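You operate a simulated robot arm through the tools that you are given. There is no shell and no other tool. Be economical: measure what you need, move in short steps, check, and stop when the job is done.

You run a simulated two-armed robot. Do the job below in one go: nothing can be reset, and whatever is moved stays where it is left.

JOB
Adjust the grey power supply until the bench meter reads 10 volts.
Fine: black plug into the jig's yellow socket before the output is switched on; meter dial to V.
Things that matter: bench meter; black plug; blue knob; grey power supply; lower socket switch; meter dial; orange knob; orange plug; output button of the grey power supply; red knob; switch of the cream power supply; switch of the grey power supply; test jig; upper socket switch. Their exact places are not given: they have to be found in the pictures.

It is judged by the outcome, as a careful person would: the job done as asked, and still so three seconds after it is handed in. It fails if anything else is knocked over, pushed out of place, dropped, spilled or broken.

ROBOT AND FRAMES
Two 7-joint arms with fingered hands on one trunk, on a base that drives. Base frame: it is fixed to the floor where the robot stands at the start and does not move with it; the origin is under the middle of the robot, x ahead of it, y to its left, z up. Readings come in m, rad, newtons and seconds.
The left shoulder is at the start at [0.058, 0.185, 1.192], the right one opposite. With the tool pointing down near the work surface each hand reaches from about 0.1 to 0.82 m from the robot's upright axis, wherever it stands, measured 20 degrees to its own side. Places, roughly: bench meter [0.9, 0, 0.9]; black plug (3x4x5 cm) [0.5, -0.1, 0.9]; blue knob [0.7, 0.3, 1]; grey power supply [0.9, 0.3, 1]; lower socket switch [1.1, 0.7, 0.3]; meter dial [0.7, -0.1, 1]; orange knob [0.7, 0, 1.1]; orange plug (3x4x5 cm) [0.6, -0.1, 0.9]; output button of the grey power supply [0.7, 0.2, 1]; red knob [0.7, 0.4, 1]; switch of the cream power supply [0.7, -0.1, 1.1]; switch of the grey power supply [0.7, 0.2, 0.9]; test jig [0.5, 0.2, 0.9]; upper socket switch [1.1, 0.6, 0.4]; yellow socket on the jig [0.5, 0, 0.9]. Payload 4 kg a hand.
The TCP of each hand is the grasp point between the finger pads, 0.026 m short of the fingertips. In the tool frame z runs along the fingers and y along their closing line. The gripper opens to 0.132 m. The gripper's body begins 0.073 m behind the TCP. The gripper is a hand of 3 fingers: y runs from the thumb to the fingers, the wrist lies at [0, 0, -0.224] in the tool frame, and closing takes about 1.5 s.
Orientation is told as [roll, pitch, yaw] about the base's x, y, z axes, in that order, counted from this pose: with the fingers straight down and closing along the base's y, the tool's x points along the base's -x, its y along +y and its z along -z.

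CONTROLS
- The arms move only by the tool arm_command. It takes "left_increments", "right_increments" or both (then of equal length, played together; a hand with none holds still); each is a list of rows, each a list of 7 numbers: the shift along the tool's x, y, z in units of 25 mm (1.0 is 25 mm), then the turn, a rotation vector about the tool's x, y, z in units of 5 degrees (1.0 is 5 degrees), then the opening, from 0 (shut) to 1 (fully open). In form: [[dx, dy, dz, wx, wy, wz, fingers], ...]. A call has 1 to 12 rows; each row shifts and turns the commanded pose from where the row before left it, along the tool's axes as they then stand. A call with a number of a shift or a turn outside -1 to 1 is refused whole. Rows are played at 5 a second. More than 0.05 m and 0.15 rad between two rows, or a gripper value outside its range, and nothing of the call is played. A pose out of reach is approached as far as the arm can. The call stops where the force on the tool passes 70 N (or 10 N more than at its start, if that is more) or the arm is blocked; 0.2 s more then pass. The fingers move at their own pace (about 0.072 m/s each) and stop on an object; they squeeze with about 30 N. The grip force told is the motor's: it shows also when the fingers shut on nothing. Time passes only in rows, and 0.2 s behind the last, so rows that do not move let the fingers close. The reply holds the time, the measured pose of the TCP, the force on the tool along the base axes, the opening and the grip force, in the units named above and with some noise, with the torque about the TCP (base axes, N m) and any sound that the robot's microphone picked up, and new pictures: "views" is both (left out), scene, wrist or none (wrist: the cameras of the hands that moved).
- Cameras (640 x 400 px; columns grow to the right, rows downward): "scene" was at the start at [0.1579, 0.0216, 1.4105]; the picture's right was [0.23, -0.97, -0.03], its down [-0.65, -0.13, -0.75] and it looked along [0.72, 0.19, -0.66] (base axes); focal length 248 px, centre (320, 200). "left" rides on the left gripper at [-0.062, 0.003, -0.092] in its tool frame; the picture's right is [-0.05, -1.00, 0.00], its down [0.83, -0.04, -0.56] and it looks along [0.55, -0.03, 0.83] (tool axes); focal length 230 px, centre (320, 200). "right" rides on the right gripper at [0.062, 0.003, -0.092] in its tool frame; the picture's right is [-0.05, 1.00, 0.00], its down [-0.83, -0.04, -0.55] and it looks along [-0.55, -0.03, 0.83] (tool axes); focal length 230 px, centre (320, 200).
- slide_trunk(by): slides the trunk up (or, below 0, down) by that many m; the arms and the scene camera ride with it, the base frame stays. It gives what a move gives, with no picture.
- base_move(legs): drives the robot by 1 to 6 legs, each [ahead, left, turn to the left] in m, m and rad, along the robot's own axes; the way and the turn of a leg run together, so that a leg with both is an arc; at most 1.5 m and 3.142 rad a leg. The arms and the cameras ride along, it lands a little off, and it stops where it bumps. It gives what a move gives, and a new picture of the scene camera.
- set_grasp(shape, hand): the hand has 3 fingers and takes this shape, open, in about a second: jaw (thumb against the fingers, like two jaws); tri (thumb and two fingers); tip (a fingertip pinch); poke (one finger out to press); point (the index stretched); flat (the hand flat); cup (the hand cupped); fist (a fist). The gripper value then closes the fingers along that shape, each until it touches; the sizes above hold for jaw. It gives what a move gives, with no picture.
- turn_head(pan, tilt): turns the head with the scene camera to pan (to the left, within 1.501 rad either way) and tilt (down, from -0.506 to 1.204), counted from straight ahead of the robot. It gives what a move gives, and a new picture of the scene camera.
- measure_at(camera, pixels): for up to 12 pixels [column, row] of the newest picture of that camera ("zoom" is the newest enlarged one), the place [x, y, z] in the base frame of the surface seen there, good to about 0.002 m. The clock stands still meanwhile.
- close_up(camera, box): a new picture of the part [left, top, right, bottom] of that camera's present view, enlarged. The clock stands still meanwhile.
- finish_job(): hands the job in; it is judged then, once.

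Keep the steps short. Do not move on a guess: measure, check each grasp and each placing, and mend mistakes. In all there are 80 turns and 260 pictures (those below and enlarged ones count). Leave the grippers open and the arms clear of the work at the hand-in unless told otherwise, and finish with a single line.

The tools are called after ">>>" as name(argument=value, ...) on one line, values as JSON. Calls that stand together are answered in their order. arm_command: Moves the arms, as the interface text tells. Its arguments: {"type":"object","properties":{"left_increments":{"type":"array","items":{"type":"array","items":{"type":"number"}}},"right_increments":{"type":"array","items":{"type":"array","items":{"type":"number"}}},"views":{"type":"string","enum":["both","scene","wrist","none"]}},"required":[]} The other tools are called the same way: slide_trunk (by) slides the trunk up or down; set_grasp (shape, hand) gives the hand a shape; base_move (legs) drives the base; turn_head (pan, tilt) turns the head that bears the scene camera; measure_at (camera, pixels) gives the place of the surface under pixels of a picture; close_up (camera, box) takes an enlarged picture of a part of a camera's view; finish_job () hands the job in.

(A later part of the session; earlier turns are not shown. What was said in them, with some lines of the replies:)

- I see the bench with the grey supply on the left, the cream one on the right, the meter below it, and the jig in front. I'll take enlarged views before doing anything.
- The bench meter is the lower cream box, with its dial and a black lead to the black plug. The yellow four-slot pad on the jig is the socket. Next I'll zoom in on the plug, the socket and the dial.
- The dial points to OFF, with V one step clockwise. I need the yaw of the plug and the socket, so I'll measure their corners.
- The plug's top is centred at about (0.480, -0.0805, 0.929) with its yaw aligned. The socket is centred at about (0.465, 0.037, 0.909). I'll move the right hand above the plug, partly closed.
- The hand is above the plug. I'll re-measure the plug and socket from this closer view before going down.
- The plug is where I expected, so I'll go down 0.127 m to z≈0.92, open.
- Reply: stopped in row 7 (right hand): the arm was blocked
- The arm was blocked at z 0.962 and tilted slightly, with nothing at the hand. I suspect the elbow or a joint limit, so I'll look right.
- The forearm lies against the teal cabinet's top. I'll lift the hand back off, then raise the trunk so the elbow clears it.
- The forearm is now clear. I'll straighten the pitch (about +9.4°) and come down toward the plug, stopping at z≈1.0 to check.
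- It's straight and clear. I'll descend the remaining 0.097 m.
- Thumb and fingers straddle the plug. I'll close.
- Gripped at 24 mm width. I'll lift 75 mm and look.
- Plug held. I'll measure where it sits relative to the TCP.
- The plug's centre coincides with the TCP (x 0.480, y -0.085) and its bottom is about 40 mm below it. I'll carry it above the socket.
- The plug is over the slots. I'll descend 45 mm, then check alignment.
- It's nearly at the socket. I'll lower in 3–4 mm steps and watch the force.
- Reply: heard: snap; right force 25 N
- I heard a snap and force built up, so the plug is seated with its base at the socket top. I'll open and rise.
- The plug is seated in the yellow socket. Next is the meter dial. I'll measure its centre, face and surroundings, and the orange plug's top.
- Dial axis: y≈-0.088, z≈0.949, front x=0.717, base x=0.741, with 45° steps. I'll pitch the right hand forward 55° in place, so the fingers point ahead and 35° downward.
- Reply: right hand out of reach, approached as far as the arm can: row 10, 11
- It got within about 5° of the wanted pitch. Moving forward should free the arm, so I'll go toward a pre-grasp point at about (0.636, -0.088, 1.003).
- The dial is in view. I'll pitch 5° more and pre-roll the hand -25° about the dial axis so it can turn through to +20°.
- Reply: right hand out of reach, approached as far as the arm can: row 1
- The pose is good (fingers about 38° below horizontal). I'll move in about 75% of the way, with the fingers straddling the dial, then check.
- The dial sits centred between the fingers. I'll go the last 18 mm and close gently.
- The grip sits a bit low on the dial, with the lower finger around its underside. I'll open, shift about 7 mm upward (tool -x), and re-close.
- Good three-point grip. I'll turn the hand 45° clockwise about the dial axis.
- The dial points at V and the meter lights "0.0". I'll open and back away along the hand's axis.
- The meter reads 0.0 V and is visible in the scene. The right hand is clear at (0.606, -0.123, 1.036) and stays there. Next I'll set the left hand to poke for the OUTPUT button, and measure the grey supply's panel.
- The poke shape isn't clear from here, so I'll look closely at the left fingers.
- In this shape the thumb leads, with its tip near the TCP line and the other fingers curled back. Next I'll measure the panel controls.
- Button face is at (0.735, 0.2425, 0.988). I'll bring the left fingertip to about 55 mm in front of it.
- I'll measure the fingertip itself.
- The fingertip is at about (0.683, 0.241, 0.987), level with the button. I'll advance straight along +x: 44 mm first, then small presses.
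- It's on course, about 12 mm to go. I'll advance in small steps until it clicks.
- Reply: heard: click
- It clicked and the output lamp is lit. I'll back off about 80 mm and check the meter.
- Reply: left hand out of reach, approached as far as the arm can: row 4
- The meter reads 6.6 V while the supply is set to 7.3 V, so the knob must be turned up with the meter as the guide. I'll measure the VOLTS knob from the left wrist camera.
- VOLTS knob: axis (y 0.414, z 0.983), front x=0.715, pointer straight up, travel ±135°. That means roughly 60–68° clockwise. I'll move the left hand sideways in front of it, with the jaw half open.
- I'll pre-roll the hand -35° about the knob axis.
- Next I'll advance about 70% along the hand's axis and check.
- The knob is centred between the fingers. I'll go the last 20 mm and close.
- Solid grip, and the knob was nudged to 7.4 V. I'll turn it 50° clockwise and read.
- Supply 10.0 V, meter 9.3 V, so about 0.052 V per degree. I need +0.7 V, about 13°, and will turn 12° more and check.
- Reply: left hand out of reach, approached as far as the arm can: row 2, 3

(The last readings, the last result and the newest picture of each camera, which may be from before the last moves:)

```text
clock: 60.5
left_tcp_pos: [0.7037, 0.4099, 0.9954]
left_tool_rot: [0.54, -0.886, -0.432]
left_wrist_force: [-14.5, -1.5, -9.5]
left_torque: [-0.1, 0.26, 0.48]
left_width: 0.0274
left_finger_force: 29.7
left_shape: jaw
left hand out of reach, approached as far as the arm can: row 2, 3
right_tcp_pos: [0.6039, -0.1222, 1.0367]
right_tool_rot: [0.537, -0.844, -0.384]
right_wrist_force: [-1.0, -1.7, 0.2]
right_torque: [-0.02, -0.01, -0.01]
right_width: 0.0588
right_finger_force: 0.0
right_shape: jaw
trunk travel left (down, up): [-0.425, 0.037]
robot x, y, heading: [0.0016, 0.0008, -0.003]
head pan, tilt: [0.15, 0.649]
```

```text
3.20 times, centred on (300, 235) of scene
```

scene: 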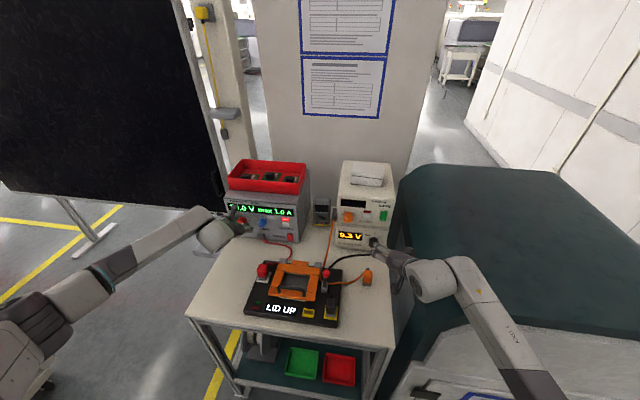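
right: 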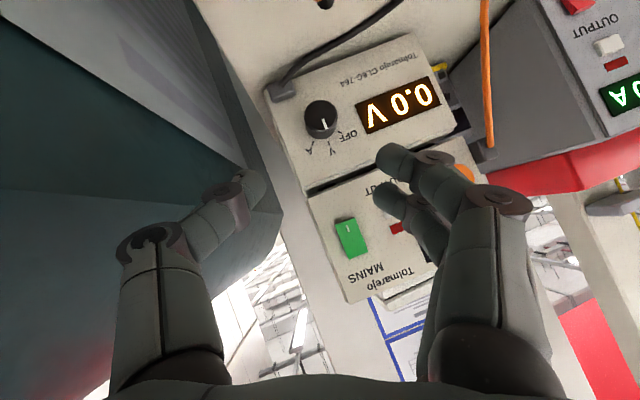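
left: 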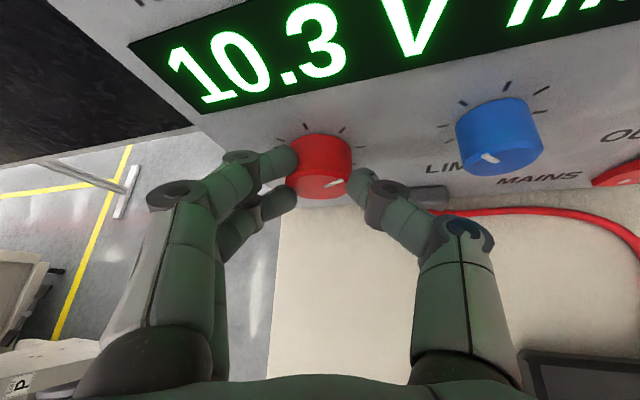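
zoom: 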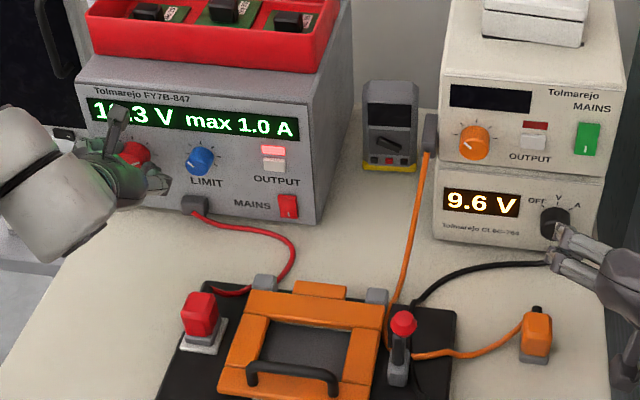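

The arm is at its roll limit: supply 10.3 V, meter 9.6 V. I'll open, roll back 30° around the knob, and re-grip.

>>> arm_command(left_increments=[[0, 0, 0, 0, 0, 0, 0.25], [0, 0, 0, 0, 0, 0, 0.5], [0, 0, 0, 0, 0, 0, 0.5], [0, 0.05, 0, 0.574, 0, -0.819, 0.5], [0, 0.05, 0, 0.574, 0, -0.819, 0.5], [0, 0.05, 0, 0.574, 0, -0.819, 0.5], [0, 0.05, 0, 0.574, 0, -0.819, 0.5], [0, 0.05, 0, 0.574, 0, -0.819, 0.5], [0, 0.05, 0, 0.574, 0, -0.819, 0.5], [0, 0, 0, 0, 0, 0, 0.5]], views="wrist")

```text
clock: 62.8
left_tcp_pos: [0.7042, 0.4152, 0.9976]
left_tool_rot: [-0.326, -0.933, 0.267]
left_wrist_force: [-0.1, 0.1, -0.3]
left_torque: [-0.02, -0.01, 0.02]
left_width: 0.0652
left_finger_force: 0.0
left_shape: jaw
right_tcp_pos: [0.6052, -0.1233, 1.0368]
right_tool_rot: [0.535, -0.843, -0.385]
right_wrist_force: [0.0, -0.3, 0.4]
right_torque: [0.04, -0.05, -0.01]
right_width: 0.0586
right_finger_force: 0.0
right_shape: jaw
trunk travel left (down, up): [-0.425, 0.037]
robot x, y, heading: [0.0018, 0.0001, -0.001]
head pan, tilt: [0.15, 0.649]
```

left: 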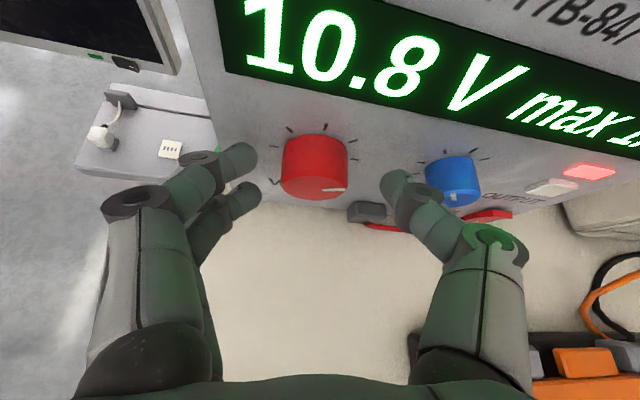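

The knob sprang to 10.8 V on release. I'll check the meter.

>>> close_up(camera="scene", box=[320, 210, 400, 260])

```text
8.00 times, centred on (360, 235) of scene
```

zoom: 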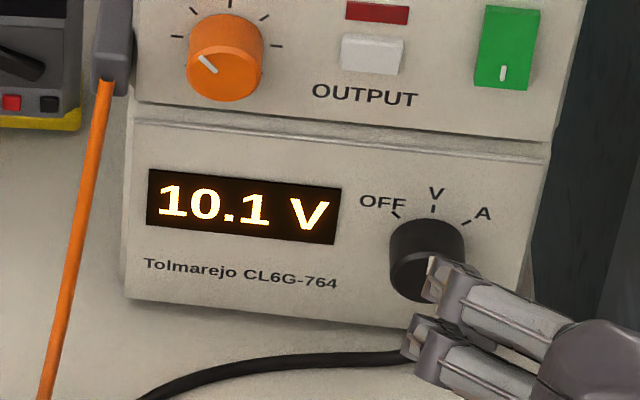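

The meter reads 10.1 V and needs about 2° back. I'll re-grip and see the value.

>>> arm_command(left_increments=[[0, 0.05, 0, 0, 0, 0, 0.35], [0, 0, 0, 0, 0, 0, 0.25], [0, 0, 0, 0, 0, 0, 0.15], [0, 0, 0, 0, 0, 0, 0], [0, 0, 0, 0, 0, 0, 0], [0, 0, 0, 0, 0, 0, 0]], views="wrist")

>>> close_up(camera="scene", box=[320, 210, 400, 260])

```text
clock: 64.2
left_tcp_pos: [0.704, 0.4163, 0.9972]
left_tool_rot: [-0.326, -0.934, 0.267]
left_wrist_force: [-0.7, 0.2, 0.8]
left_torque: [0.03, 0.05, 0.2]
left_width: 0.0283
left_finger_force: 30.0
left_shape: jaw
right_tcp_pos: [0.6057, -0.122, 1.0354]
right_tool_rot: [0.534, -0.843, -0.385]
right_wrist_force: [0.7, 0.5, -1.0]
right_torque: [0.03, 0.02, 0.01]
right_width: 0.0589
right_finger_force: 0.2
right_shape: jaw
trunk travel left (down, up): [-0.425, 0.037]
robot x, y, heading: [0.0023, -0.0036, 0.001]
head pan, tilt: [0.15, 0.649]
```

left: 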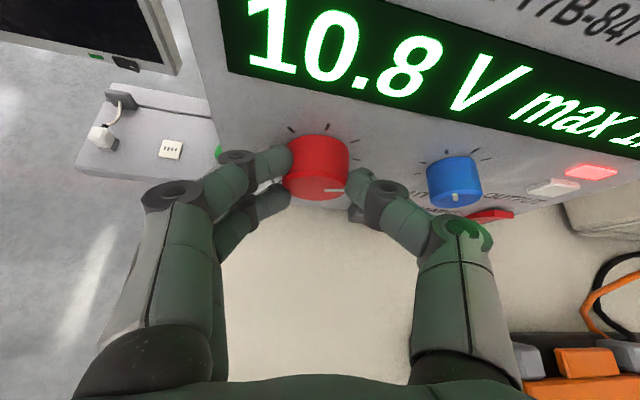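

```text
8.00 times, centred on (360, 235) of scene
```

zoom: 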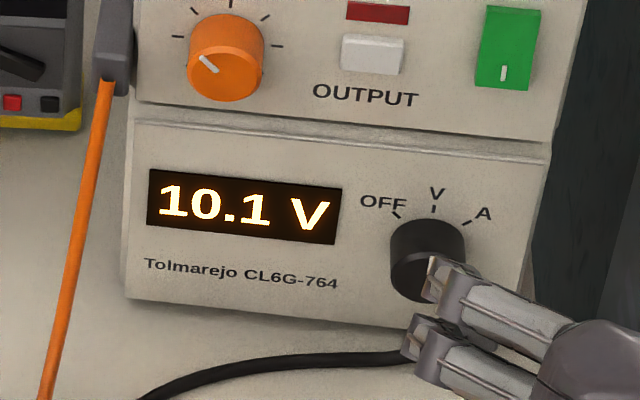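

Gripped with no change (10.8 / 10.1). I'll turn 2° anticlockwise.

>>> arm_command(left_increments=[[0, 0.01, 0, 0.115, 0, -0.164, 0], [0, 0.01, 0, 0.115, 0, -0.164, 0], [0, 0, 0, 0, 0, 0, 0], [0, 0, 0, 0, 0, 0, 0]], views="wrist")

>>> close_up(camera="scene", box=[320, 210, 400, 260])

```text
clock: 65.2
left_tcp_pos: [0.7045, 0.4163, 0.9968]
left_tool_rot: [-0.385, -0.926, 0.312]
left_wrist_force: [-0.5, 0.5, 2.2]
left_torque: [0.06, 0.08, 0.21]
left_width: 0.0285
left_finger_force: 29.7
left_shape: jaw
right_tcp_pos: [0.6049, -0.1231, 1.036]
right_tool_rot: [0.536, -0.843, -0.386]
right_wrist_force: [0.7, -0.7, 0.2]
right_torque: [-0.01, 0.0, 0.01]
right_width: 0.0589
right_finger_force: 0.0
right_shape: jaw
trunk travel left (down, up): [-0.425, 0.037]
robot x, y, heading: [0.0009, 0.0001, -0.002]
head pan, tilt: [0.15, 0.649]
```

left: 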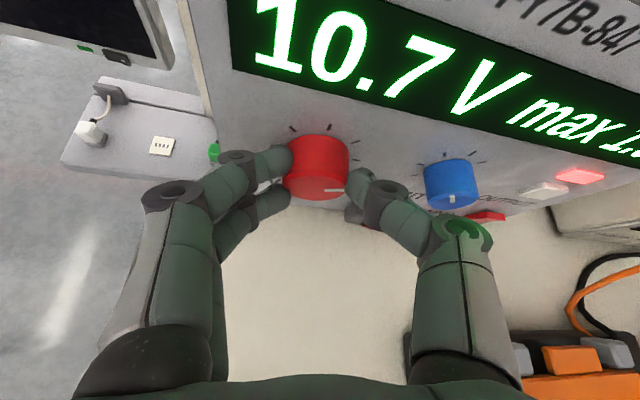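

```text
8.00 times, centred on (360, 235) of scene
```

zoom: 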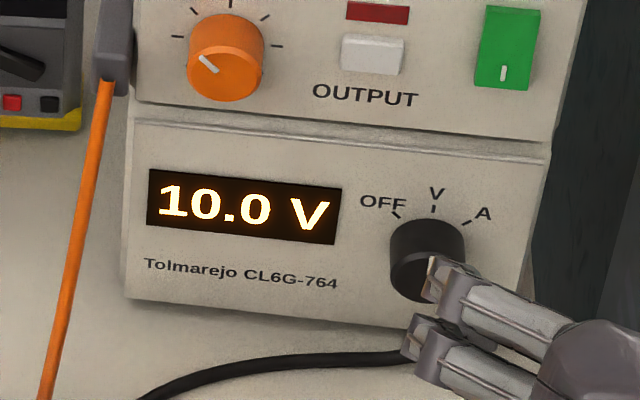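

The meter reads 10.0 V. I'll release gently and re-read.

>>> arm_command(left_increments=[[0, 0, 0, 0, 0, 0, 0.3], [0, 0, 0, 0, 0, 0, 0.5], [0, 0, 0, 0, 0, 0, 0.5], [0, 0, 0, 0, 0, 0, 0.5]], views="wrist")

>>> close_up(camera="scene", box=[320, 210, 400, 260])

```text
clock: 66.2
left_tcp_pos: [0.7047, 0.4178, 0.997]
left_tool_rot: [-0.383, -0.923, 0.312]
left_wrist_force: [0.7, 0.0, -0.7]
left_torque: [0.01, -0.01, 0.01]
left_width: 0.065
left_finger_force: 0.1
left_shape: jaw
right_tcp_pos: [0.6064, -0.1225, 1.0361]
right_tool_rot: [0.536, -0.843, -0.387]
right_wrist_force: [-0.8, 0.4, 0.5]
right_torque: [0.02, 0.01, -0.05]
right_width: 0.0592
right_finger_force: 0.2
right_shape: jaw
trunk travel left (down, up): [-0.425, 0.037]
robot x, y, heading: [0.0011, 0.0002, 0.0]
head pan, tilt: [0.15, 0.649]
```

left: 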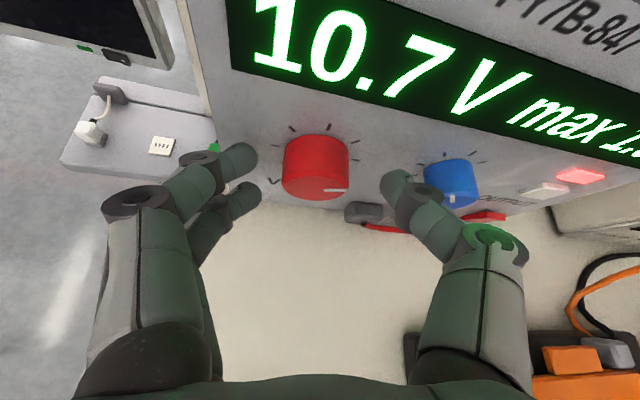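

```text
8.00 times, centred on (360, 235) of scene
```

zoom: 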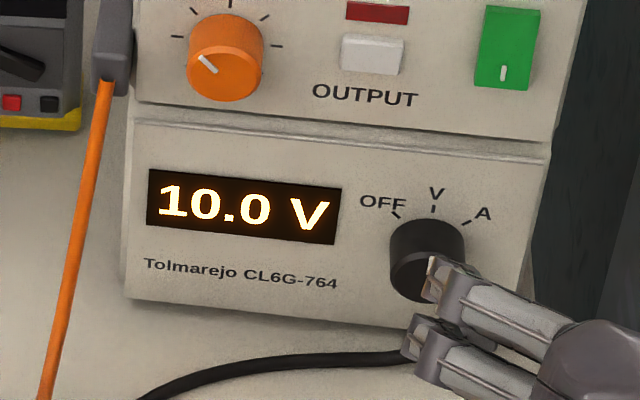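

It still reads 10.0 V after release. I'll back the left hand straight out along its axis, move the right hand a little farther away, and open both.

>>> arm_command(left_increments=[[0, 0, -0.7, 0, 0, 0, 0.5], [0, 0, -0.8, 0, 0, 0, 0.5], [0, 0, -0.8, 0, 0, 0, 0.5], [-0.3, 0, -0.8, 0, 0, 0, 0.6], [-0.6, 0, -0.5, 0, 0, 0, 0.8], [-0.8, 0, 0, 0, 0, 0, 1], [0, 0, 0, 0, 0, 0, 1], [0, 0, 0, 0, 0, 0, 1]], right_increments=[[-0.4, 0, -0.4, 0, 0, 0, 0.45], [-0.6, 0, -0.4, 0, 0, 0, 0.45], [-0.6, 0, -0.4, 0, 0, 0, 0.45], [-0.6, 0, -0.4, 0, 0, 0, 0.45], [0, 0, 0, 0, 0, 0, 0.7], [0, 0, 0, 0, 0, 0, 1], [0, 0, 0, 0, 0, 0, 1], [0, 0, 0, 0, 0, 0, 1]], views="both")

>>> close_up(camera="scene", box=[200, 180, 400, 330])

```text
clock: 68.0
left_tcp_pos: [0.6559, 0.435, 1.081]
left_tool_rot: [-0.381, -0.923, 0.311]
left_wrist_force: [0.7, -1.1, -0.6]
left_torque: [-0.02, 0.0, -0.05]
left_width: 0.1321
left_finger_force: 0.0
left_shape: jaw
right_tcp_pos: [0.6068, -0.1439, 1.1001]
right_tool_rot: [0.536, -0.844, -0.388]
right_wrist_force: [0.9, 0.2, 0.1]
right_torque: [-0.01, 0.01, 0.01]
right_width: 0.1319
right_finger_force: 0.1
right_shape: jaw
trunk travel left (down, up): [-0.425, 0.037]
robot x, y, heading: [-0.0033, 0.0023, 0.002]
head pan, tilt: [0.15, 0.649]
```

scene: 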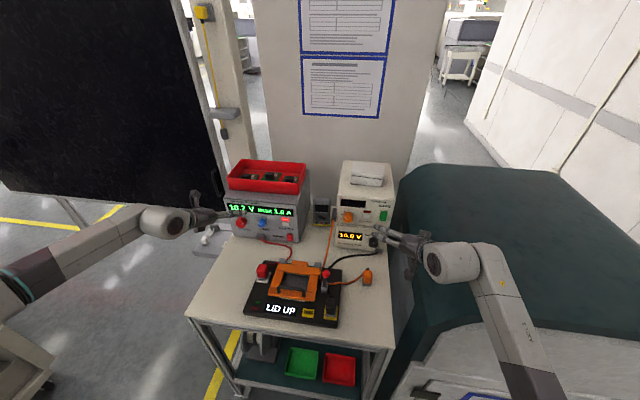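
right: 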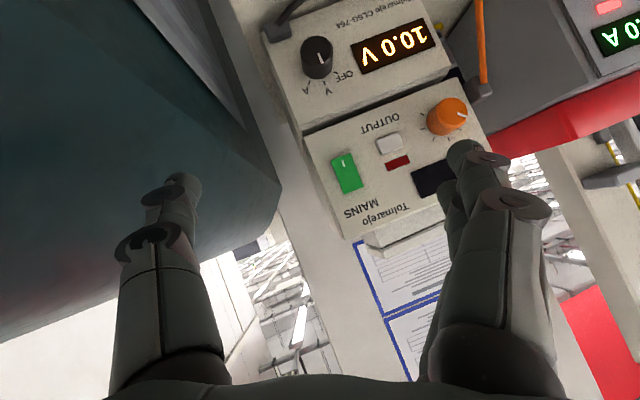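
left: 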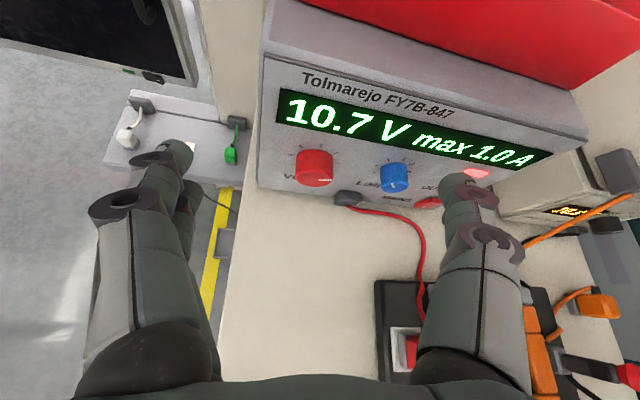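

```text
2.67 times, centred on (300, 255) of scene
```

zoom: 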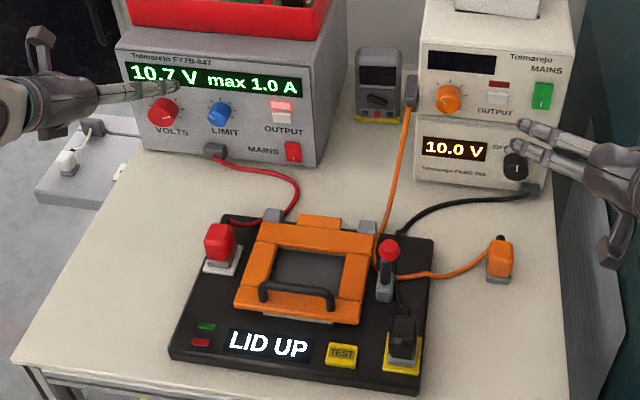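

The meter shows a steady 10.0 V, the plug is seated, the dial is on V, and both hands are open and clear. Handing in.

>>> finish_job()

```text
The job is handed in.
```

The bench meter reads 10.0 V with the grey supply set to 10.7 V, the black plug was in the yellow socket before the output went on, and the meter dial is on V.
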